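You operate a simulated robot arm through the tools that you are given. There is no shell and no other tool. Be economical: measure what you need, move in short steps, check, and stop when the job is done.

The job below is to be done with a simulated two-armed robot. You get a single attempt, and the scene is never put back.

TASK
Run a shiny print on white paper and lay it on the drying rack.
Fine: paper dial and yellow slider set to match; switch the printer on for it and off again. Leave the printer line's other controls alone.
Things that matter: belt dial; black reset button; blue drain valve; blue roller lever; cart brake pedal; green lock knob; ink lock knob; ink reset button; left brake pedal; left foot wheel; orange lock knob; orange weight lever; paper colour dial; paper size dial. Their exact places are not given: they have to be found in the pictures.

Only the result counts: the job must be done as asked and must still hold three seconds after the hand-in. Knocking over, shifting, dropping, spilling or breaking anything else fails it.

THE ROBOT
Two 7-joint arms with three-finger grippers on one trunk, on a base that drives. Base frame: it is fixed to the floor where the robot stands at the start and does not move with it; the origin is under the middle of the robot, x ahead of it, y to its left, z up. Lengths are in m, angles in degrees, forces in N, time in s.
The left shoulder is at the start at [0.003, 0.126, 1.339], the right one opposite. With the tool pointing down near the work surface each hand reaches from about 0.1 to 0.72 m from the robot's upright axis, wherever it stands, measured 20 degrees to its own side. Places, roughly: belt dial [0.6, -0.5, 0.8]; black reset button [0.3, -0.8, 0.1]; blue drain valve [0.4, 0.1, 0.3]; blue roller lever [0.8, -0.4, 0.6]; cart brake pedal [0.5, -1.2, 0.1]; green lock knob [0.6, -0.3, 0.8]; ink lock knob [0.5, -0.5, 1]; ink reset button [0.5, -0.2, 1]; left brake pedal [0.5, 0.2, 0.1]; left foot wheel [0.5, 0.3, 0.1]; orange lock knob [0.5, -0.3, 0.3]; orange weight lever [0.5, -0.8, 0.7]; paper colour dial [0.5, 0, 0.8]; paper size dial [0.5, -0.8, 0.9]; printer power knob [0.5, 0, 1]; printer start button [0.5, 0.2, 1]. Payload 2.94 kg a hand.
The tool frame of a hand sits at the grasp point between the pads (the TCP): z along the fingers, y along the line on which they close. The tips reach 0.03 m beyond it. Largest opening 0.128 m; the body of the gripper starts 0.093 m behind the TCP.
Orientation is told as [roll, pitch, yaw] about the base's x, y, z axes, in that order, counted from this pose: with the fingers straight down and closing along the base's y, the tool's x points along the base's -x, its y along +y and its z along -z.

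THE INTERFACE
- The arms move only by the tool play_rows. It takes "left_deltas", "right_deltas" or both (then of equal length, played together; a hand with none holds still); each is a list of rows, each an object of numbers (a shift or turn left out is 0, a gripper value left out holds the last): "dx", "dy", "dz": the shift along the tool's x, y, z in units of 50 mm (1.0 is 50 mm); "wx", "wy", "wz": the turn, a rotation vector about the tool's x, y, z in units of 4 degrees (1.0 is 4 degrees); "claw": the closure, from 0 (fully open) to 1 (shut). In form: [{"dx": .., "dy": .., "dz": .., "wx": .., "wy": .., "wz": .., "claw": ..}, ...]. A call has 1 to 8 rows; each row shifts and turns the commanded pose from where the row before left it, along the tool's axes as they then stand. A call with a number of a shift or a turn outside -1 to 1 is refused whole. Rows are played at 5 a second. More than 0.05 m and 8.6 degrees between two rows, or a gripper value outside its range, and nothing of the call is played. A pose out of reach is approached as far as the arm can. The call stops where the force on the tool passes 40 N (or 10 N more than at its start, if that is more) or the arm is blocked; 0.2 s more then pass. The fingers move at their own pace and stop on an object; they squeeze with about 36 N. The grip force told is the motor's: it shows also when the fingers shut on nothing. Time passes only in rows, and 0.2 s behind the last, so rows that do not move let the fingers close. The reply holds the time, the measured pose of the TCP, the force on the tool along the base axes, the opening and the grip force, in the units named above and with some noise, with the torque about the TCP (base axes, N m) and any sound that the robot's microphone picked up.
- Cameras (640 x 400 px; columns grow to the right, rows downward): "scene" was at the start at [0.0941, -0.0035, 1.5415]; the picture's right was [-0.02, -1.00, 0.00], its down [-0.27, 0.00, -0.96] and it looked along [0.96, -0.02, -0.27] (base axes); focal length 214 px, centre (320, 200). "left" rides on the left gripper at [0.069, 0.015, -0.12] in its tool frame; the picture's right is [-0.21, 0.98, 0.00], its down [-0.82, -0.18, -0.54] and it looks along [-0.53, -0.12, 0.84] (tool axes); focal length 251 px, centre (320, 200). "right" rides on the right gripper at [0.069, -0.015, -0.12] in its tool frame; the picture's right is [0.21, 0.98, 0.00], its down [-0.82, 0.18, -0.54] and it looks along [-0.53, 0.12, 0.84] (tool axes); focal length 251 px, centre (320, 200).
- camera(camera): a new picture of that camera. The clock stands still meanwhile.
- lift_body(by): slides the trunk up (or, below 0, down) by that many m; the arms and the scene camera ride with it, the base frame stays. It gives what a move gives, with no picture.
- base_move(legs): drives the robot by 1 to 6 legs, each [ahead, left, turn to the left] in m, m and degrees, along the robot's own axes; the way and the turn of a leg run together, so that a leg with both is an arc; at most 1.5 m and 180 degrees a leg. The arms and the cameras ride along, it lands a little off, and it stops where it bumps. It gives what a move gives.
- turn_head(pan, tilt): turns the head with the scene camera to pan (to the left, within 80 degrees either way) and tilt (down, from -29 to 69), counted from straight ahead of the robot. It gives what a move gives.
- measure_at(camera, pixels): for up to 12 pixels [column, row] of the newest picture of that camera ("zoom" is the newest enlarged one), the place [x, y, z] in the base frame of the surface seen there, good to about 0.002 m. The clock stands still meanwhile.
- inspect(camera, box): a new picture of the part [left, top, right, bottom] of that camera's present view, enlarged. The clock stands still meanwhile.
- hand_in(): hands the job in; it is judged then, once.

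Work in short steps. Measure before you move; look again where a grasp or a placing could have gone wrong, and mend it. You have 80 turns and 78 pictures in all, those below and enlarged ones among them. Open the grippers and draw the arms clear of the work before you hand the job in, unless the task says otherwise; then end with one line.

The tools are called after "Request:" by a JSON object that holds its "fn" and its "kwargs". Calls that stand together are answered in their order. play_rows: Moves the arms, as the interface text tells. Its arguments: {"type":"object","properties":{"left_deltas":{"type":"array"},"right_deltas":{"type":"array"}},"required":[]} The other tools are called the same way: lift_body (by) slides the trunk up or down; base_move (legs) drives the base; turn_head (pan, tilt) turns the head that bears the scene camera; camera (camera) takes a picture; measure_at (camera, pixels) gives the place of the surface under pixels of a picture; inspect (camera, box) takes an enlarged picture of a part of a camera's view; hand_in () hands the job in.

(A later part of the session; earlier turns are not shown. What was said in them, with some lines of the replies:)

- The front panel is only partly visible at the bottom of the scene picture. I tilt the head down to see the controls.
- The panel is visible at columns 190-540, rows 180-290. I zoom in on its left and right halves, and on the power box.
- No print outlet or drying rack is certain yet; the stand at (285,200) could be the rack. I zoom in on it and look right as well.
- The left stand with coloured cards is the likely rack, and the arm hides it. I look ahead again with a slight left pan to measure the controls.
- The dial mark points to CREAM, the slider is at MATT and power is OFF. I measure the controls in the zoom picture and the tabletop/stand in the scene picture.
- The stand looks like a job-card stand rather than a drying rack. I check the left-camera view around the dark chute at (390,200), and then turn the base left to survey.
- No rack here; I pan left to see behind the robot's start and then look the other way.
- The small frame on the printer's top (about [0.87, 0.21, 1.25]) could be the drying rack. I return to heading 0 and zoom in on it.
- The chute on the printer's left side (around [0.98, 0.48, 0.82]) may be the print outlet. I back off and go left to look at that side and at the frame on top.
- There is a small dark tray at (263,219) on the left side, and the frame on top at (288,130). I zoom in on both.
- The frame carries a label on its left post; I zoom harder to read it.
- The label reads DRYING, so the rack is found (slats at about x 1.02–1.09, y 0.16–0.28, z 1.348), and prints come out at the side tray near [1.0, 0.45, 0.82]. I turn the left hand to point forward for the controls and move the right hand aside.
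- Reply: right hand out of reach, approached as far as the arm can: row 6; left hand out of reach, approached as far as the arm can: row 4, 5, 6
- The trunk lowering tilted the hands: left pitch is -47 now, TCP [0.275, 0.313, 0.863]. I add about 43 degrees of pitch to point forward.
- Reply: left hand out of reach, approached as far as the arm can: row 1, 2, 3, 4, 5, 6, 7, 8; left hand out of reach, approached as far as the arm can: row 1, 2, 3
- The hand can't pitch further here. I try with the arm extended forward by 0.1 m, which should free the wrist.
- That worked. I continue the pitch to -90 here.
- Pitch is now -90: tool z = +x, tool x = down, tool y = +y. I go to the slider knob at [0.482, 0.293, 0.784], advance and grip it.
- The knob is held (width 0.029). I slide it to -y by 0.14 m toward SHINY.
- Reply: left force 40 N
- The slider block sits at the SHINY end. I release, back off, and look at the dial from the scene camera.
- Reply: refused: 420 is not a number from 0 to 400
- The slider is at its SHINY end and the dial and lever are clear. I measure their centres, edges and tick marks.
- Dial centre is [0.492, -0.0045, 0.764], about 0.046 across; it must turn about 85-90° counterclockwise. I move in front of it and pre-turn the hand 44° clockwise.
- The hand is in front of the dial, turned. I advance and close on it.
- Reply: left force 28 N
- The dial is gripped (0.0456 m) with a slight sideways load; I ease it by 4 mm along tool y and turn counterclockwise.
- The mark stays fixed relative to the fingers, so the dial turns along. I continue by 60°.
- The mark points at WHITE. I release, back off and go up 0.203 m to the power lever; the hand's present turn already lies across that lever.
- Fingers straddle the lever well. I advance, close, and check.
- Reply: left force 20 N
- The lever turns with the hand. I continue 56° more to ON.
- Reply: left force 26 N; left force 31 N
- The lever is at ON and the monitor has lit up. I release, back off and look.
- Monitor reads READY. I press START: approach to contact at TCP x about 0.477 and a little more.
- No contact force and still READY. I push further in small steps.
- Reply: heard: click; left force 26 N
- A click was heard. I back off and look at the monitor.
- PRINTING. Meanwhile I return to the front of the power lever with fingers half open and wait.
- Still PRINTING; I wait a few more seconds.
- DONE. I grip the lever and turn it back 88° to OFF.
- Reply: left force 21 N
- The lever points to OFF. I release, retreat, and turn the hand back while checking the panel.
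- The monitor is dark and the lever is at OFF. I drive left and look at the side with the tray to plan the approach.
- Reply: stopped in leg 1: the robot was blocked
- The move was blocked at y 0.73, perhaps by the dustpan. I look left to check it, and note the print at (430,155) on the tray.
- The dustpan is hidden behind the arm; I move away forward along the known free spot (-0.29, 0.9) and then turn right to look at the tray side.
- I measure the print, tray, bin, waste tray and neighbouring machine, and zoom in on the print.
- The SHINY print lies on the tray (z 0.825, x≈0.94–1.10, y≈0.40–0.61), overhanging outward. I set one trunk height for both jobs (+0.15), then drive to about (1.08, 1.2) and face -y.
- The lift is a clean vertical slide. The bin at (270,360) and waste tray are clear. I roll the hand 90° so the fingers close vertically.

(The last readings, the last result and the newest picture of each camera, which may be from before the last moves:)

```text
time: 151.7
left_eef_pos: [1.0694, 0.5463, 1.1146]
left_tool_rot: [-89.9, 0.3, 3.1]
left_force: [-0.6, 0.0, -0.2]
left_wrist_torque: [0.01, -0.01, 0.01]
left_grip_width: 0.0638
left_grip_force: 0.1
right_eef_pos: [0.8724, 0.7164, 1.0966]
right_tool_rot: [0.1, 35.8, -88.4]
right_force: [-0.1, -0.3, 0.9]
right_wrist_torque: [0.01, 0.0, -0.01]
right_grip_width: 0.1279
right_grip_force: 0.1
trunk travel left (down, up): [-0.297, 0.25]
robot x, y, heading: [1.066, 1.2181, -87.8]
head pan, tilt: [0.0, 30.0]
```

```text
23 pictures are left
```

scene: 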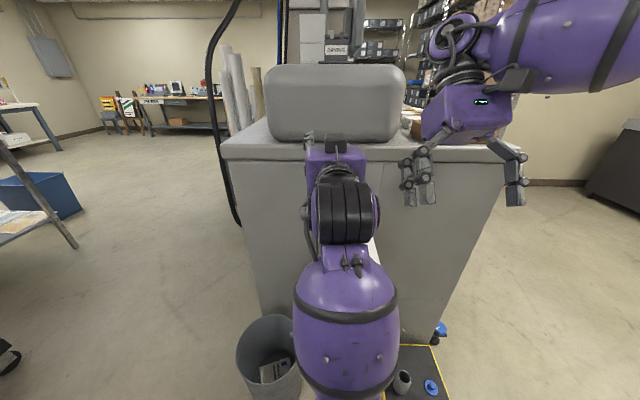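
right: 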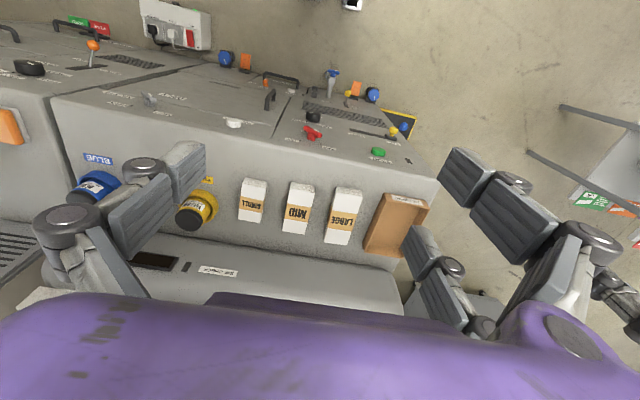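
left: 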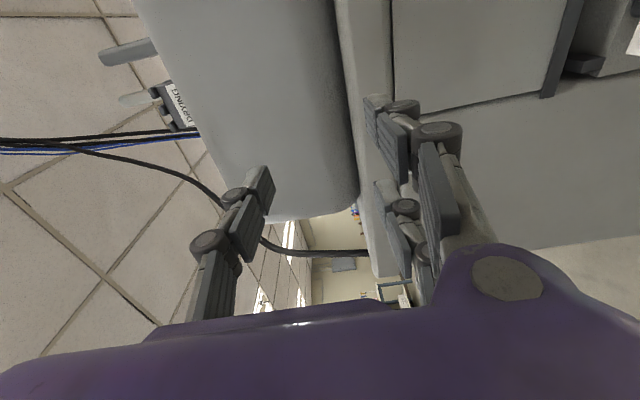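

Tool axes are now x = -x base, y = down, z = -y. I back the hand off 0.11 m before lowering, and look for the print.

Request:
{"fn": "play_rows", "kwargs": {"left_deltas": [{"dz": -0.8}, {"dz": -0.8}, {"dz": -0.6}, {"dy": 0.9}, {"dy": 0.9}]}}

Request:
{"fn": "camera", "kwargs": {"camera": "left"}}

Request:
{"fn": "camera", "kwargs": {"camera": "scene"}}

```text
time: 152.9
left_eef_pos: [1.0636, 0.6558, 1.0259]
left_tool_rot: [-90.2, -0.1, 3.1]
left_force: [0.5, -0.3, 0.4]
left_wrist_torque: [0.05, 0.07, 0.02]
left_grip_width: 0.0642
left_grip_force: 0.0
right_eef_pos: [0.8712, 0.7177, 1.0972]
right_tool_rot: [0.0, 35.7, -88.3]
right_force: [-0.2, 0.1, -0.2]
right_wrist_torque: [-0.03, -0.03, -0.01]
right_grip_width: 0.128
right_grip_force: 0.0
trunk travel left (down, up): [-0.297, 0.25]
robot x, y, heading: [1.0656, 1.2188, -88.1]
head pan, tilt: [0.0, 30.0]
```

```text
22 pictures are left
```

left: 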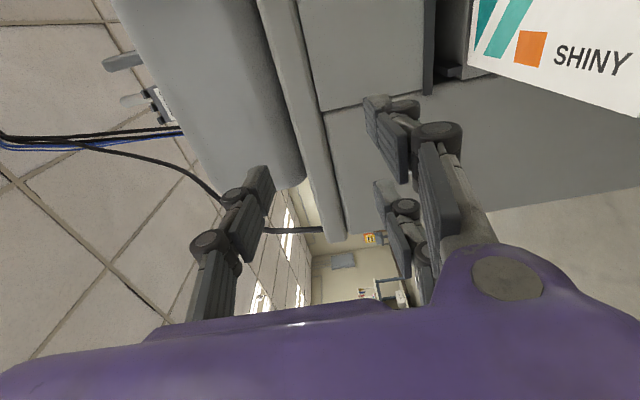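

```text
21 pictures are left
```

scene: 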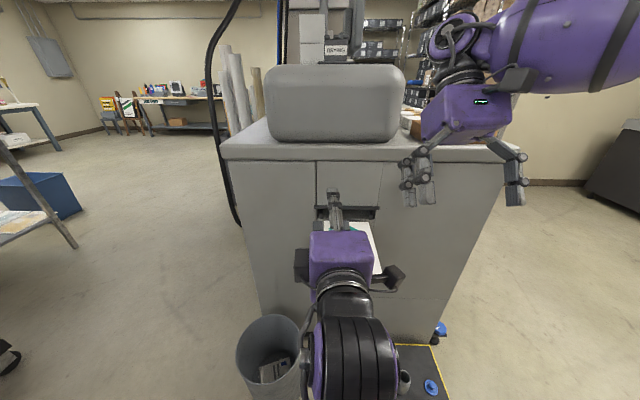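

The print is at upper right of the left view. I measure its near edge and visible points, plus visible parts in the scene view.

Request:
{"fn": "measure_at", "kwargs": {"camera": "left", "pixels": [[474, 60], [520, 75], [560, 90], [632, 110], [600, 20], [530, 45], [490, 10], [635, 60]]}}

Request:
{"fn": "measure_at", "kwargs": {"camera": "scene", "pixels": [[367, 226], [378, 268], [370, 250], [325, 226], [322, 212], [372, 213], [380, 272]]}}

```text
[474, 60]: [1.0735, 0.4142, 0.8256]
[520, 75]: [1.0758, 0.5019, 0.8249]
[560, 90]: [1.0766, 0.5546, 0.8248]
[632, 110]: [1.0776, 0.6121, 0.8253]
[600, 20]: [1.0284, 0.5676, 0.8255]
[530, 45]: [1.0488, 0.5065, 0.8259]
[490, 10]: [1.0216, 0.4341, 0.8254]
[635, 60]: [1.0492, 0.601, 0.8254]
```

```text
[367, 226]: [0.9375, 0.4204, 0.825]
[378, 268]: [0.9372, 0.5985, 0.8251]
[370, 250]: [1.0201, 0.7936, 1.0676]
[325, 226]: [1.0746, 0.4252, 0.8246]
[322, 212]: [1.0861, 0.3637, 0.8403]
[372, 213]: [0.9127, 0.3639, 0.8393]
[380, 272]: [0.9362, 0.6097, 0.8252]
```

Print spans x 0.936–1.077, y 0.41 to about 0.62, z 0.825; the tray ends at about y 0.545. I drive back 0.05 m, straighten yaw, centre at x 1.007 and lower to the print's height.

Request:
{"fn": "base_move", "kwargs": {"legs": [[-0.05, 0, 0]]}}

Request:
{"fn": "play_rows", "kwargs": {"left_deltas": [{"wy": 0.78}, {"dx": 0.6, "dy": 0.4}, {"dx": 0.53, "dy": 0.4}, {"dy": 0.9}, {"dy": 0.9}, {"dy": 0.9}]}}

Request:
{"fn": "camera", "kwargs": {"camera": "left"}}

Request:
{"fn": "camera", "kwargs": {"camera": "scene"}}

```text
time: 153.8
left_eef_pos: [1.0623, 0.7049, 1.0249]
left_tool_rot: [-89.9, -0.2, 3.0]
left_force: [0.3, -0.4, -0.4]
left_wrist_torque: [0.06, 0.02, 0.02]
left_grip_width: 0.0642
left_grip_force: 0.2
right_eef_pos: [0.8706, 0.7666, 1.0976]
right_tool_rot: [0.1, 35.8, -88.2]
right_force: [0.0, -0.1, 0.4]
right_wrist_torque: [-0.1, 0.01, -0.04]
right_grip_width: 0.1282
right_grip_force: 0.0
trunk travel left (down, up): [-0.297, 0.25]
robot x, y, heading: [1.0668, 1.267, -88.2]
head pan, tilt: [0.0, 30.0]
```

```text
time: 155.2
left_eef_pos: [1.0038, 0.6992, 0.8655]
left_tool_rot: [-92.3, -0.6, -0.6]
left_force: [-0.2, 0.4, -0.4]
left_wrist_torque: [-0.01, -0.03, 0.04]
left_grip_width: 0.0639
left_grip_force: 0.1
right_eef_pos: [0.87, 0.7643, 1.0975]
right_tool_rot: [0.1, 35.9, -88.4]
right_force: [-0.2, -0.4, 0.6]
right_wrist_torque: [-0.02, 0.02, 0.02]
right_grip_width: 0.1279
right_grip_force: 0.0
trunk travel left (down, up): [-0.297, 0.25]
robot x, y, heading: [1.0677, 1.2677, -88.0]
head pan, tilt: [0.0, 30.0]
```

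```text
20 pictures are left
```

left: 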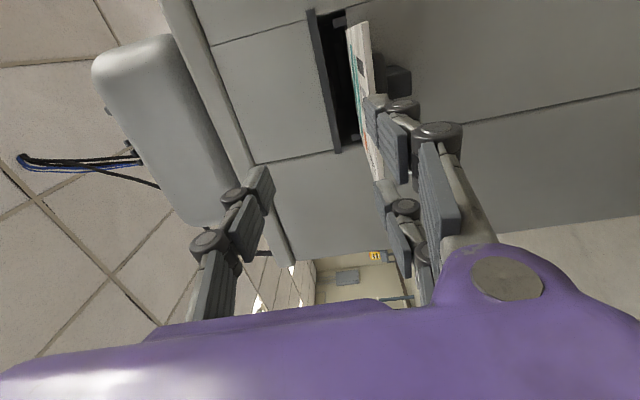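

```text
19 pictures are left
```

scene: 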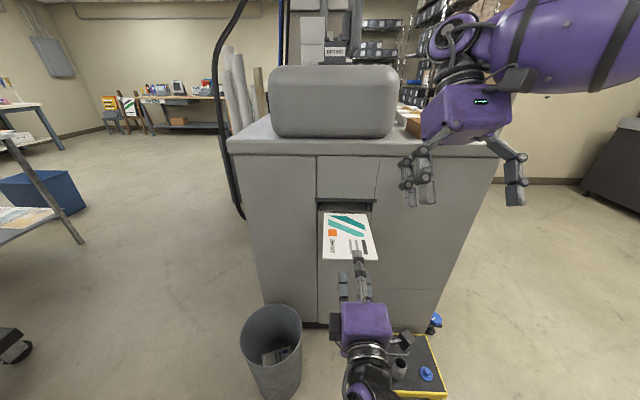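

The print is fully visible now with its near edge at row ~260. I measure the edge and lower the trunk by 0.041.

Request:
{"fn": "measure_at", "kwargs": {"camera": "scene", "pixels": [[326, 257], [345, 258], [374, 260], [376, 258], [327, 214], [368, 214]]}}

Request:
{"fn": "lift_body", "kwargs": {"by": -0.041}}

Request:
{"fn": "camera", "kwargs": {"camera": "left"}}

```text
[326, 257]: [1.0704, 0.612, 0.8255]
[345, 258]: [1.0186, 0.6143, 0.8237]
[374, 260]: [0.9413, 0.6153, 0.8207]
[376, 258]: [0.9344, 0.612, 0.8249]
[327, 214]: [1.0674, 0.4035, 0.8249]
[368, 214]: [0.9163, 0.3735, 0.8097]
```

```text
time: 156.0
left_eef_pos: [1.002, 0.7003, 0.8206]
left_tool_rot: [-91.6, -0.6, -0.8]
left_force: [-0.6, 0.7, -0.2]
left_wrist_torque: [0.03, 0.0, -0.04]
left_grip_width: 0.0637
left_grip_force: 0.1
right_eef_pos: [0.8702, 0.7669, 1.0566]
right_tool_rot: [0.0, 35.7, -88.3]
right_force: [0.6, 0.1, 0.3]
right_wrist_torque: [-0.02, 0.02, -0.03]
right_grip_width: 0.1278
right_grip_force: 0.1
trunk travel left (down, up): [-0.256, 0.291]
robot x, y, heading: [1.0672, 1.2674, -88.2]
head pan, tilt: [0.0, 30.0]
```

```text
18 pictures are left
```

left: 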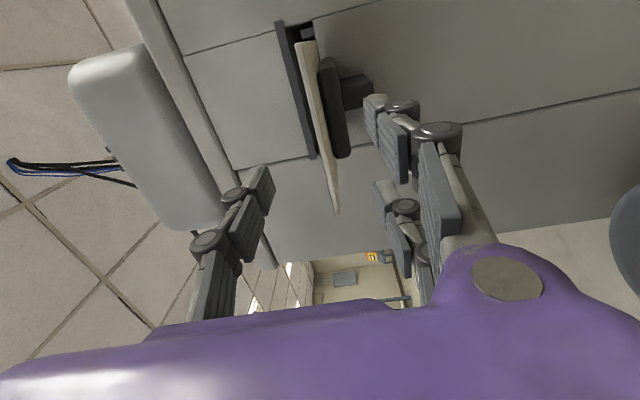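

Fingers straddle the print's edge (y 0.615, z 0.821–0.825). I advance to TCP y 0.610 and close.

Request:
{"fn": "play_rows", "kwargs": {"left_deltas": [{"wx": -0.4}, {"dz": 0.9}, {"dz": 0.9}, {"dz": 0}]}}

Request:
{"fn": "play_rows", "kwargs": {"left_deltas": [{"claw": 0.85}, {"claw": 1}, {"dz": 0}, {"dz": 0}]}}

Request:
{"fn": "camera", "kwargs": {"camera": "left"}}

```text
time: 157.0
left_eef_pos: [1.0063, 0.6143, 0.8058]
left_tool_rot: [-88.4, -0.2, -0.1]
left_force: [0.1, -0.4, 0.3]
left_wrist_torque: [0.01, 0.0, 0.01]
left_grip_width: 0.064
left_grip_force: 0.1
right_eef_pos: [0.8706, 0.7657, 1.0555]
right_tool_rot: [0.0, 35.9, -88.3]
right_force: [-0.1, 0.7, -0.7]
right_wrist_torque: [-0.01, -0.02, 0.0]
right_grip_width: 0.1282
right_grip_force: 0.0
trunk travel left (down, up): [-0.256, 0.291]
robot x, y, heading: [1.0695, 1.2674, -88.1]
head pan, tilt: [0.0, 30.0]
```

```text
time: 158.0
left_eef_pos: [1.0068, 0.6167, 0.8094]
left_tool_rot: [-89.0, -0.2, -0.1]
left_force: [2.5, 0.3, 19.7]
left_wrist_torque: [-1.35, 0.44, 0.07]
left_grip_width: 0.0102
left_grip_force: 35.8
right_eef_pos: [0.8711, 0.7669, 1.0565]
right_tool_rot: [0.0, 35.7, -88.3]
right_force: [0.3, -0.3, 0.6]
right_wrist_torque: [0.01, 0.0, 0.03]
right_grip_width: 0.128
right_grip_force: 0.0
trunk travel left (down, up): [-0.256, 0.291]
robot x, y, heading: [1.064, 1.2699, -87.9]
head pan, tilt: [0.0, 30.0]
```

```text
17 pictures are left
```

left: 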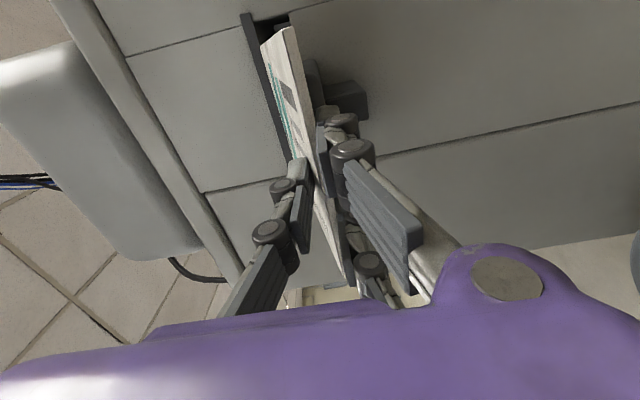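

The hand sagged about 13 mm low, so it presses the print against the tray (20 N). I raise it by 13 mm and check.

Request:
{"fn": "play_rows", "kwargs": {"left_deltas": [{"dy": -0.13}, {"dy": -0.13}, {"dz": 0}]}}

Request:
{"fn": "camera", "kwargs": {"camera": "left"}}

```text
time: 158.8
left_eef_pos: [1.0066, 0.6147, 0.8175]
left_tool_rot: [-88.6, -0.3, 0.0]
left_force: [2.0, 4.8, 15.3]
left_wrist_torque: [-1.0, 0.48, 0.01]
left_grip_width: 0.0067
left_grip_force: 34.3
right_eef_pos: [0.8714, 0.7672, 1.0566]
right_tool_rot: [0.0, 35.7, -88.2]
right_force: [0.2, -0.3, -0.1]
right_wrist_torque: [0.01, 0.0, -0.03]
right_grip_width: 0.1279
right_grip_force: 0.1
trunk travel left (down, up): [-0.256, 0.291]
robot x, y, heading: [1.0667, 1.265, -88.1]
head pan, tilt: [0.0, 30.0]
```

```text
16 pictures are left
```

left: 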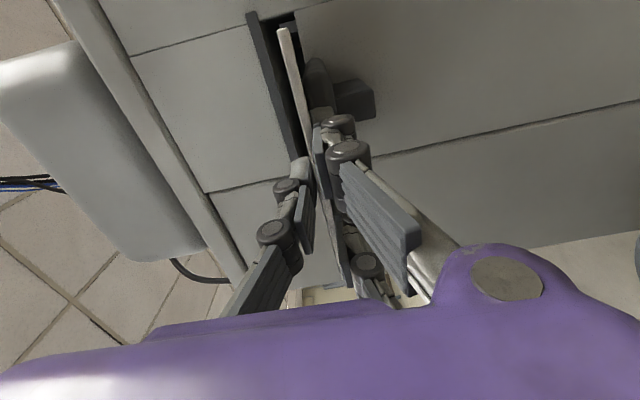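

Width is down to 6.7 mm (sheet held flat) with less load. I raise a bit more and then draw the print outward before lifting.

Request:
{"fn": "play_rows", "kwargs": {"left_deltas": [{"dy": -0.12}, {"dy": -0.1}, {"dy": -0.1}, {"dz": 0}]}}

Request:
{"fn": "camera", "kwargs": {"camera": "left"}}

```text
time: 159.8
left_eef_pos: [1.0071, 0.6138, 0.8313]
left_tool_rot: [-88.2, -0.6, -0.1]
left_force: [0.4, -0.2, -1.3]
left_wrist_torque: [0.07, 0.0, 0.02]
left_grip_width: 0.0061
left_grip_force: 33.3
right_eef_pos: [0.8701, 0.7659, 1.0564]
right_tool_rot: [0.1, 35.7, -88.3]
right_force: [-0.1, -0.4, -0.6]
right_wrist_torque: [-0.04, -0.02, 0.03]
right_grip_width: 0.1281
right_grip_force: 0.1
trunk travel left (down, up): [-0.256, 0.291]
robot x, y, heading: [1.0632, 1.2697, -88.2]
head pan, tilt: [0.0, 30.0]
```

```text
15 pictures are left
```

left: 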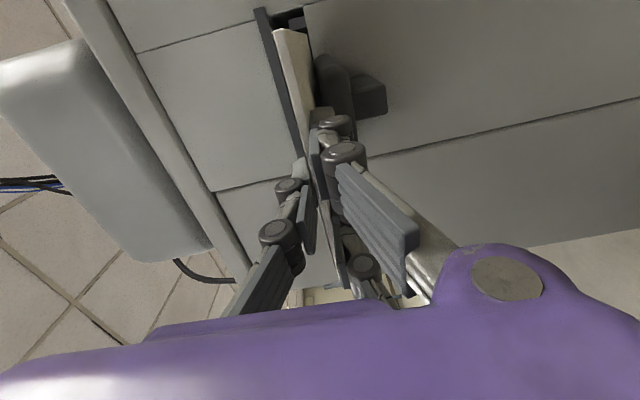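

The print hangs free (load about 1.3 N, no contact). I raise the trunk fully and then the arm to about z 1.40.

Request:
{"fn": "lift_body", "kwargs": {"by": 0.29}}

Request:
{"fn": "play_rows", "kwargs": {"left_deltas": [{"dy": -0.7}, {"dy": -0.7}, {"dy": -0.7}, {"dy": -0.7}, {"dy": -0.7}, {"dy": -0.7}, {"dy": -0.7}, {"dy": -0.7}]}}

Request:
{"fn": "turn_head", "kwargs": {"pan": 0, "tilt": 35}}

Request:
{"fn": "camera", "kwargs": {"camera": "scene"}}

```text
time: 162.8
left_eef_pos: [1.0048, 0.6142, 1.1227]
left_tool_rot: [-88.3, -0.3, -0.1]
left_force: [0.6, -0.7, -1.2]
left_wrist_torque: [0.03, 0.02, 0.04]
left_grip_width: 0.0058
left_grip_force: 32.9
right_eef_pos: [0.8694, 0.764, 1.3441]
right_tool_rot: [-0.1, 36.0, -88.3]
right_force: [0.6, 0.8, -0.5]
right_wrist_torque: [0.03, 0.02, 0.0]
right_grip_width: 0.1281
right_grip_force: 0.2
trunk travel left (down, up): [-0.546, 0.001]
robot x, y, heading: [1.067, 1.266, -88.1]
head pan, tilt: [0.0, 30.0]
```

```text
time: 164.3
left_eef_pos: [1.0125, 0.6014, 1.3279]
left_tool_rot: [-87.1, -2.5, 0.8]
left_force: [0.2, 0.4, -3.0]
left_wrist_torque: [-0.32, -0.26, 0.04]
left_grip_width: 0.0059
left_grip_force: 32.8
right_eef_pos: [0.8756, 0.766, 1.3536]
right_tool_rot: [1.3, 35.2, -87.3]
right_force: [0.7, -0.2, 2.2]
right_wrist_torque: [-0.06, -0.19, 0.0]
right_grip_width: 0.1288
right_grip_force: 0.1
trunk travel left (down, up): [-0.546, 0.001]
robot x, y, heading: [1.0639, 1.2658, -87.9]
head pan, tilt: [0.0, 30.0]
stopped in row 7 (left hand): the force on the tool passed its limit at 50 N (the readings are from after the stop); the commanded pose is now the measured one
```

```text
time: 164.9
left_eef_pos: [1.0134, 0.6014, 1.3263]
left_tool_rot: [-87.1, -2.5, 0.8]
left_force: [-0.1, -1.9, -5.7]
left_wrist_torque: [-0.63, -0.37, 0.14]
left_grip_width: 0.0061
left_grip_force: 32.9
right_eef_pos: [0.8755, 0.7655, 1.3532]
right_tool_rot: [1.2, 35.3, -87.2]
right_force: [0.5, 2.1, 4.8]
right_wrist_torque: [-0.09, -0.29, 0.13]
right_grip_width: 0.1288
right_grip_force: 0.0
trunk travel left (down, up): [-0.546, 0.001]
robot x, y, heading: [1.07, 1.268, -88.5]
head pan, tilt: [0.0, 35.0]
```

```text
14 pictures are left
```

scene: 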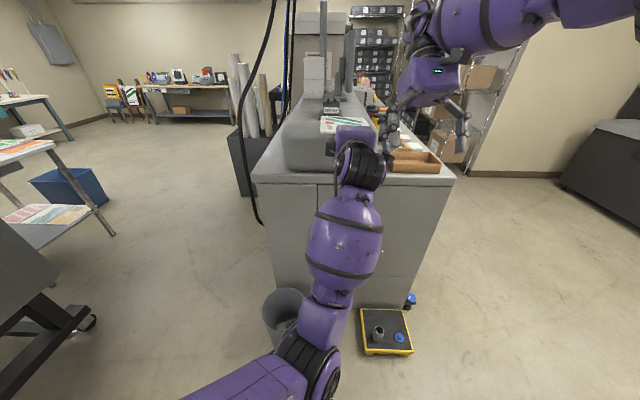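

The left hand touched my own right hand (x 0.876, z 1.353). I move the right hand away to -x.

Request:
{"fn": "play_rows", "kwargs": {"right_deltas": [{"dy": -0.5}, {"dy": -0.8}, {"dy": -0.8}, {"dy": -0.8}, {"dy": -0.8}, {"dy": -0.8}]}}

Request:
{"fn": "inspect", "kwargs": {"camera": "scene", "box": [260, 60, 460, 200]}}

```text
time: 166.3
left_eef_pos: [1.0111, 0.6031, 1.3285]
left_tool_rot: [-87.2, -2.4, 0.6]
left_force: [-0.6, 0.9, -0.5]
left_wrist_torque: [0.06, -0.01, 0.07]
left_grip_width: 0.0061
left_grip_force: 32.5
right_eef_pos: [0.6851, 0.8077, 1.3116]
right_tool_rot: [1.3, 35.1, -87.3]
right_force: [-0.1, 0.2, 0.0]
right_wrist_torque: [-0.01, -0.02, -0.01]
right_grip_width: 0.1281
right_grip_force: 0.0
right hand out of reach, approached as far as the arm can: row 3, 4, 5, 6
trunk travel left (down, up): [-0.546, 0.001]
robot x, y, heading: [1.0663, 1.267, -88.0]
head pan, tilt: [0.0, 35.0]
```

```text
2.86 times, centred on (360, 130) of scene
```

zoom: 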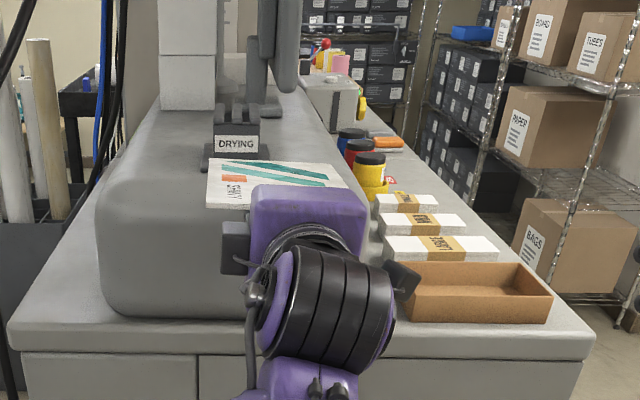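

The right hand is clear. I measure the rack (slats above the DRYING label) and the print's corners.

Request:
{"fn": "measure_at", "kwargs": {"camera": "zoom", "pixels": [[222, 110], [236, 110], [252, 110], [220, 126], [236, 126], [255, 126], [212, 163], [320, 163], [209, 205], [216, 145], [258, 145], [236, 104]]}}

```text
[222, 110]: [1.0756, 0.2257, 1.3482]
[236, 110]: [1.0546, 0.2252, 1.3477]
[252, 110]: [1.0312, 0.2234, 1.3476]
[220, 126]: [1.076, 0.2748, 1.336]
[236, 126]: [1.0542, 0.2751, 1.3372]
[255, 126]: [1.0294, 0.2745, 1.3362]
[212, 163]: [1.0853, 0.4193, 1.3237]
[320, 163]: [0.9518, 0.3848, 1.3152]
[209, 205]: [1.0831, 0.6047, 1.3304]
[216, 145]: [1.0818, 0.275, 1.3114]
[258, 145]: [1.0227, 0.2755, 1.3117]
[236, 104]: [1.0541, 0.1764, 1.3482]
```

Rack slats: x 1.03–1.076 (centre 1.054), y ≈0.16–0.28, top z 1.348. I level the print, raise it to about 1.385 and shift to x 1.054.

Request:
{"fn": "play_rows", "kwargs": {"left_deltas": [{"wx": 0.7, "wz": -0.6, "wy": 0.15}, {"dy": -0.6}, {"dy": -0.55}, {"dx": -0.42}, {"dx": -0.41}, {"dz": 0}]}}

Request:
{"fn": "base_move", "kwargs": {"legs": [[0.12, 0, 0]]}}

Request:
{"fn": "inspect", "kwargs": {"camera": "scene", "box": [240, 60, 440, 200]}}

```text
time: 167.7
left_eef_pos: [1.0617, 0.6011, 1.3865]
left_tool_rot: [-90.3, -0.8, 0.8]
left_force: [-0.9, 0.1, -0.7]
left_wrist_torque: [0.05, 0.0, 0.0]
left_grip_width: 0.0061
left_grip_force: 33.3
right_eef_pos: [0.6876, 0.8074, 1.3114]
right_tool_rot: [1.1, 35.1, -87.5]
right_force: [0.6, -0.4, -0.4]
right_wrist_torque: [0.02, -0.03, -0.02]
right_grip_width: 0.128
right_grip_force: 0.0
trunk travel left (down, up): [-0.546, 0.001]
robot x, y, heading: [1.065, 1.2702, -88.4]
head pan, tilt: [0.0, 35.0]
```

```text
time: 169.0
left_eef_pos: [1.0678, 0.4835, 1.3873]
left_tool_rot: [-90.3, -0.7, 1.0]
left_force: [-0.4, 0.7, -0.6]
left_wrist_torque: [0.11, 0.02, 0.02]
left_grip_width: 0.0061
left_grip_force: 33.1
right_eef_pos: [0.6913, 0.689, 1.313]
right_tool_rot: [1.1, 35.0, -87.4]
right_force: [-1.0, 0.1, -0.5]
right_wrist_torque: [-0.01, -0.03, 0.0]
right_grip_width: 0.1281
right_grip_force: 0.2
trunk travel left (down, up): [-0.546, 0.001]
robot x, y, heading: [1.0693, 1.1496, -87.9]
head pan, tilt: [0.0, 35.0]
```

```text
2.86 times, centred on (340, 130) of scene
```

zoom: 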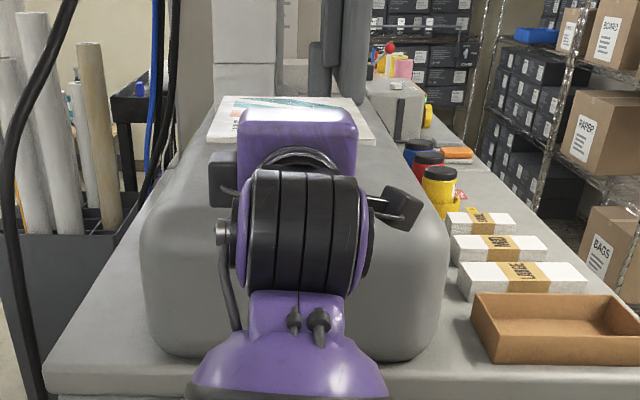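

I measure the print's visible corners, then extend 0.155 m toward the rack with an x correction.

Request:
{"fn": "measure_at", "kwargs": {"camera": "zoom", "pixels": [[226, 99], [335, 99], [372, 141], [210, 138], [362, 125]]}}

Request:
{"fn": "play_rows", "kwargs": {"left_deltas": [{"dz": 0.8}, {"dz": 0.8}, {"dz": 0.8, "dx": 0.17}, {"dz": 0.7, "dx": 0.17}, {"dz": 0}]}}

Request:
{"fn": "camera", "kwargs": {"camera": "left"}}

```text
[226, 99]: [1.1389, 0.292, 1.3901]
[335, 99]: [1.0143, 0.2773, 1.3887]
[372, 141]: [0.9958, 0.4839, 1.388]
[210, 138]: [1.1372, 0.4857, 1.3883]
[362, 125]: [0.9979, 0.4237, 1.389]
```

```text
time: 170.2
left_eef_pos: [1.0544, 0.3262, 1.3863]
left_tool_rot: [-90.2, -0.7, 0.9]
left_force: [0.5, 0.2, -0.4]
left_wrist_torque: [0.06, -0.01, 0.01]
left_grip_width: 0.0057
left_grip_force: 33.1
right_eef_pos: [0.6921, 0.6876, 1.3123]
right_tool_rot: [1.2, 35.2, -87.4]
right_force: [-0.2, 0.5, -0.2]
right_wrist_torque: [-0.03, -0.02, 0.02]
right_grip_width: 0.128
right_grip_force: 0.0
trunk travel left (down, up): [-0.546, 0.001]
robot x, y, heading: [1.073, 1.1466, -88.2]
head pan, tilt: [0.0, 35.0]
```

```text
11 pictures are left
```

left: 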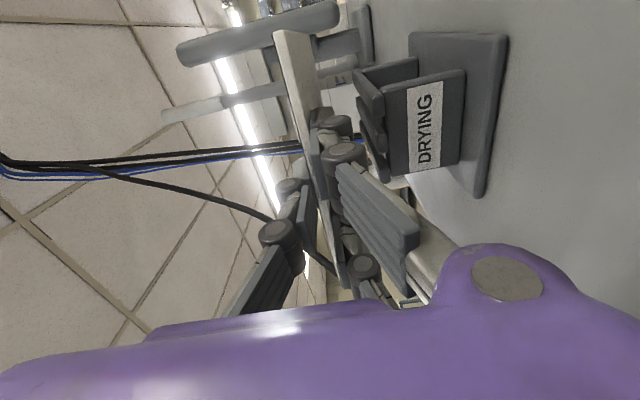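

The print is centred over the slats. I lower it: 30 mm, then small steps until touch.

Request:
{"fn": "play_rows", "kwargs": {"left_deltas": [{"dy": 0.3}, {"dy": 0.25}, {"dy": 0.06}, {"dz": 0}]}}

Request:
{"fn": "camera", "kwargs": {"camera": "left"}}

```text
time: 171.2
left_eef_pos: [1.0527, 0.3269, 1.3555]
left_tool_rot: [-90.3, -0.8, 0.9]
left_force: [0.0, -0.5, -1.8]
left_wrist_torque: [0.07, 0.01, 0.01]
left_grip_width: 0.006
left_grip_force: 32.8
right_eef_pos: [0.6914, 0.687, 1.3132]
right_tool_rot: [1.2, 35.2, -87.4]
right_force: [0.3, 0.3, -0.7]
right_wrist_torque: [0.02, 0.02, -0.01]
right_grip_width: 0.1281
right_grip_force: 0.1
trunk travel left (down, up): [-0.546, 0.001]
robot x, y, heading: [1.067, 1.1482, -88.1]
head pan, tilt: [0.0, 35.0]
```

```text
10 pictures are left
```

left: 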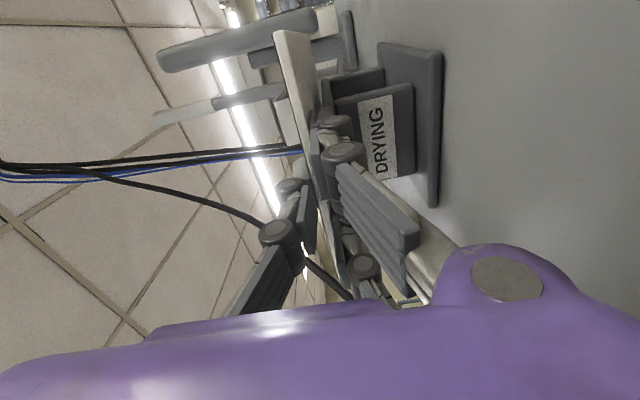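

Not touching yet (bottom at about 1.352). I go down in 1.5 mm steps.

Request:
{"fn": "play_rows", "kwargs": {"left_deltas": [{"dy": 0.03}, {"dy": 0.03}, {"dy": 0.03}, {"dz": 0}]}}

```text
time: 172.2
left_eef_pos: [1.0533, 0.326, 1.3511]
left_tool_rot: [-90.3, -0.6, 0.9]
left_force: [0.4, 0.0, -0.8]
left_wrist_torque: [0.04, 0.01, 0.0]
left_grip_width: 0.0063
left_grip_force: 33.0
right_eef_pos: [0.6908, 0.6887, 1.312]
right_tool_rot: [1.3, 35.1, -87.4]
right_force: [0.1, -0.9, -1.1]
right_wrist_torque: [0.0, -0.03, 0.03]
right_grip_width: 0.1277
right_grip_force: 0.0
trunk travel left (down, up): [-0.546, 0.001]
robot x, y, heading: [1.069, 1.1517, -88.3]
head pan, tilt: [0.0, 35.0]
```

Request:
{"fn": "play_rows", "kwargs": {"left_deltas": [{"dy": 0.025}, {"dy": 0.025}, {"dy": 0.025}, {"dz": 0}]}}

```text
time: 173.2
left_eef_pos: [1.054, 0.327, 1.3513]
left_tool_rot: [-90.5, -0.7, 1.1]
left_force: [-0.4, -2.4, 5.7]
left_wrist_torque: [-0.23, 0.21, 0.03]
left_grip_width: 0.0061
left_grip_force: 33.0
right_eef_pos: [0.6913, 0.6892, 1.3118]
right_tool_rot: [1.2, 35.1, -87.5]
right_force: [0.1, 0.2, 0.3]
right_wrist_torque: [-0.04, 0.0, 0.02]
right_grip_width: 0.1279
right_grip_force: 0.1
trunk travel left (down, up): [-0.546, 0.001]
robot x, y, heading: [1.071, 1.1509, -87.9]
head pan, tilt: [0.0, 35.0]
```

The print rests on the slats (5.7 N). I open the fingers gently and retreat along +y.

Request:
{"fn": "play_rows", "kwargs": {"left_deltas": [{"claw": 0.93}, {"claw": 0.85}, {"claw": 0.75}, {"dz": 0}]}}

Request:
{"fn": "play_rows", "kwargs": {"left_deltas": [{"dz": -0.3}, {"dz": -0.5}, {"dz": -0.8}, {"dz": -0.8}]}}

Request:
{"fn": "camera", "kwargs": {"camera": "left"}}

```text
time: 174.2
left_eef_pos: [1.0531, 0.3258, 1.3487]
left_tool_rot: [-90.3, -0.6, 1.0]
left_force: [0.0, -0.2, 0.6]
left_wrist_torque: [-0.02, 0.01, -0.03]
left_grip_width: 0.0318
left_grip_force: 0.2
right_eef_pos: [0.6915, 0.6877, 1.3121]
right_tool_rot: [1.3, 35.1, -87.4]
right_force: [0.3, 0.3, -0.1]
right_wrist_torque: [0.02, 0.01, 0.02]
right_grip_width: 0.1282
right_grip_force: 0.0
trunk travel left (down, up): [-0.546, 0.001]
robot x, y, heading: [1.0693, 1.15, -88.2]
head pan, tilt: [0.0, 35.0]
```

```text
time: 175.2
left_eef_pos: [1.0628, 0.4435, 1.3542]
left_tool_rot: [-90.8, -1.2, 1.8]
left_force: [-0.2, 0.5, 0.1]
left_wrist_torque: [0.04, -0.04, 0.01]
left_grip_width: 0.032
left_grip_force: 0.1
right_eef_pos: [0.6913, 0.6895, 1.3129]
right_tool_rot: [1.2, 35.1, -87.4]
right_force: [-0.1, 0.1, 0.3]
right_wrist_torque: [-0.01, 0.05, 0.0]
right_grip_width: 0.1282
right_grip_force: 0.0
trunk travel left (down, up): [-0.546, 0.001]
robot x, y, heading: [1.0689, 1.1484, -87.9]
head pan, tilt: [0.0, 35.0]
```

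```text
9 pictures are left
```

left: 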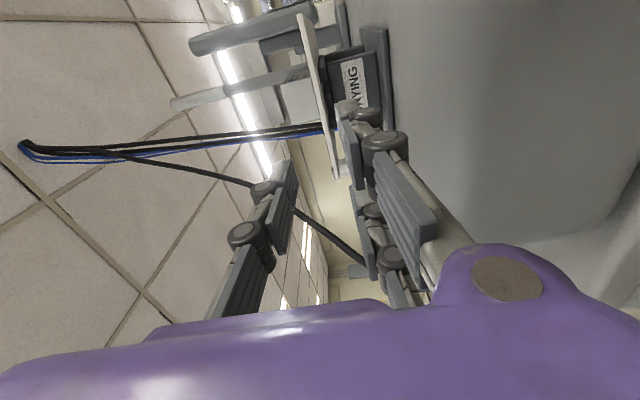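

The print stays on the rack. I drive back a little, open the gripper, and check print, tray and panel from the scene camera.

Request:
{"fn": "base_move", "kwargs": {"legs": [[-0.11, 0, 0]]}}

Request:
{"fn": "play_rows", "kwargs": {"left_deltas": [{"claw": 0, "dy": 0.9}, {"dy": 0.9}, {"dy": 0.9}, {"dz": 0}]}}

Request:
{"fn": "camera", "kwargs": {"camera": "scene"}}

Request:
{"fn": "inspect", "kwargs": {"camera": "scene", "box": [260, 70, 420, 170]}}

```text
time: 176.3
left_eef_pos: [1.0571, 0.5522, 1.3495]
left_tool_rot: [-90.5, -1.5, 1.8]
left_force: [-0.2, 0.1, -1.2]
left_wrist_torque: [-0.04, -0.04, 0.02]
left_grip_width: 0.0318
left_grip_force: 0.0
right_eef_pos: [0.6878, 0.795, 1.3114]
right_tool_rot: [1.2, 35.2, -87.4]
right_force: [0.7, 0.3, -0.7]
right_wrist_torque: [0.04, 0.0, 0.01]
right_grip_width: 0.128
right_grip_force: 0.0
trunk travel left (down, up): [-0.546, 0.001]
robot x, y, heading: [1.0669, 1.2586, -88.2]
head pan, tilt: [0.0, 35.0]
```

```text
time: 177.3
left_eef_pos: [1.0602, 0.5505, 1.2135]
left_tool_rot: [-90.4, -1.5, 1.6]
left_force: [0.2, 0.7, -0.9]
left_wrist_torque: [0.0, 0.03, -0.02]
left_grip_width: 0.1282
left_grip_force: 0.1
right_eef_pos: [0.6882, 0.7953, 1.3119]
right_tool_rot: [1.2, 35.0, -87.4]
right_force: [-0.6, -0.5, -1.1]
right_wrist_torque: [0.02, 0.02, 0.01]
right_grip_width: 0.128
right_grip_force: 0.1
trunk travel left (down, up): [-0.546, 0.001]
robot x, y, heading: [1.0692, 1.256, -88.2]
head pan, tilt: [0.0, 35.0]
```

```text
8 pictures are left
```

scene: 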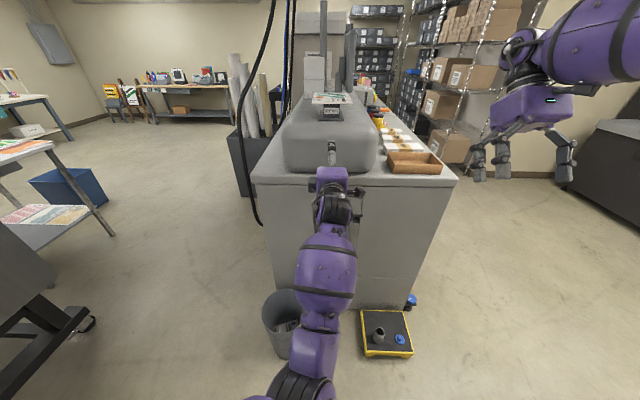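

```text
4.00 times, centred on (340, 120) of scene
```

zoom: 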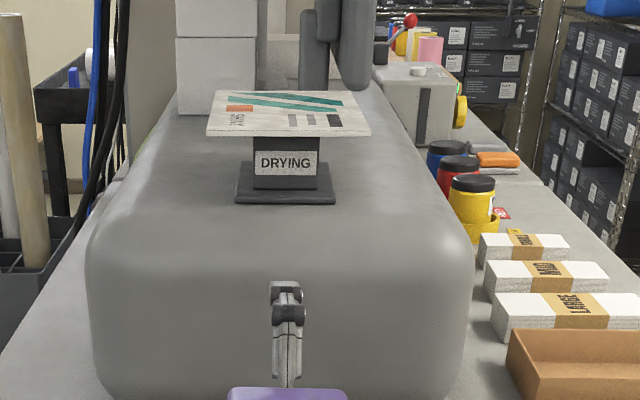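

The print lies flat and centred on the DRYING rack, the power is off, the grippers are open and both arms are clear. I hand in.

Request:
{"fn": "hand_in", "kwargs": {}}

```text
The job is handed in.
```

I ran a shiny print on white paper, and it lies flat on the drying rack. The paper dial is on WHITE, the yellow slider is on SHINY, and the printer is switched off again. The base was blocked once while driving, probably by the dustpan; I could not see whether it shifted.
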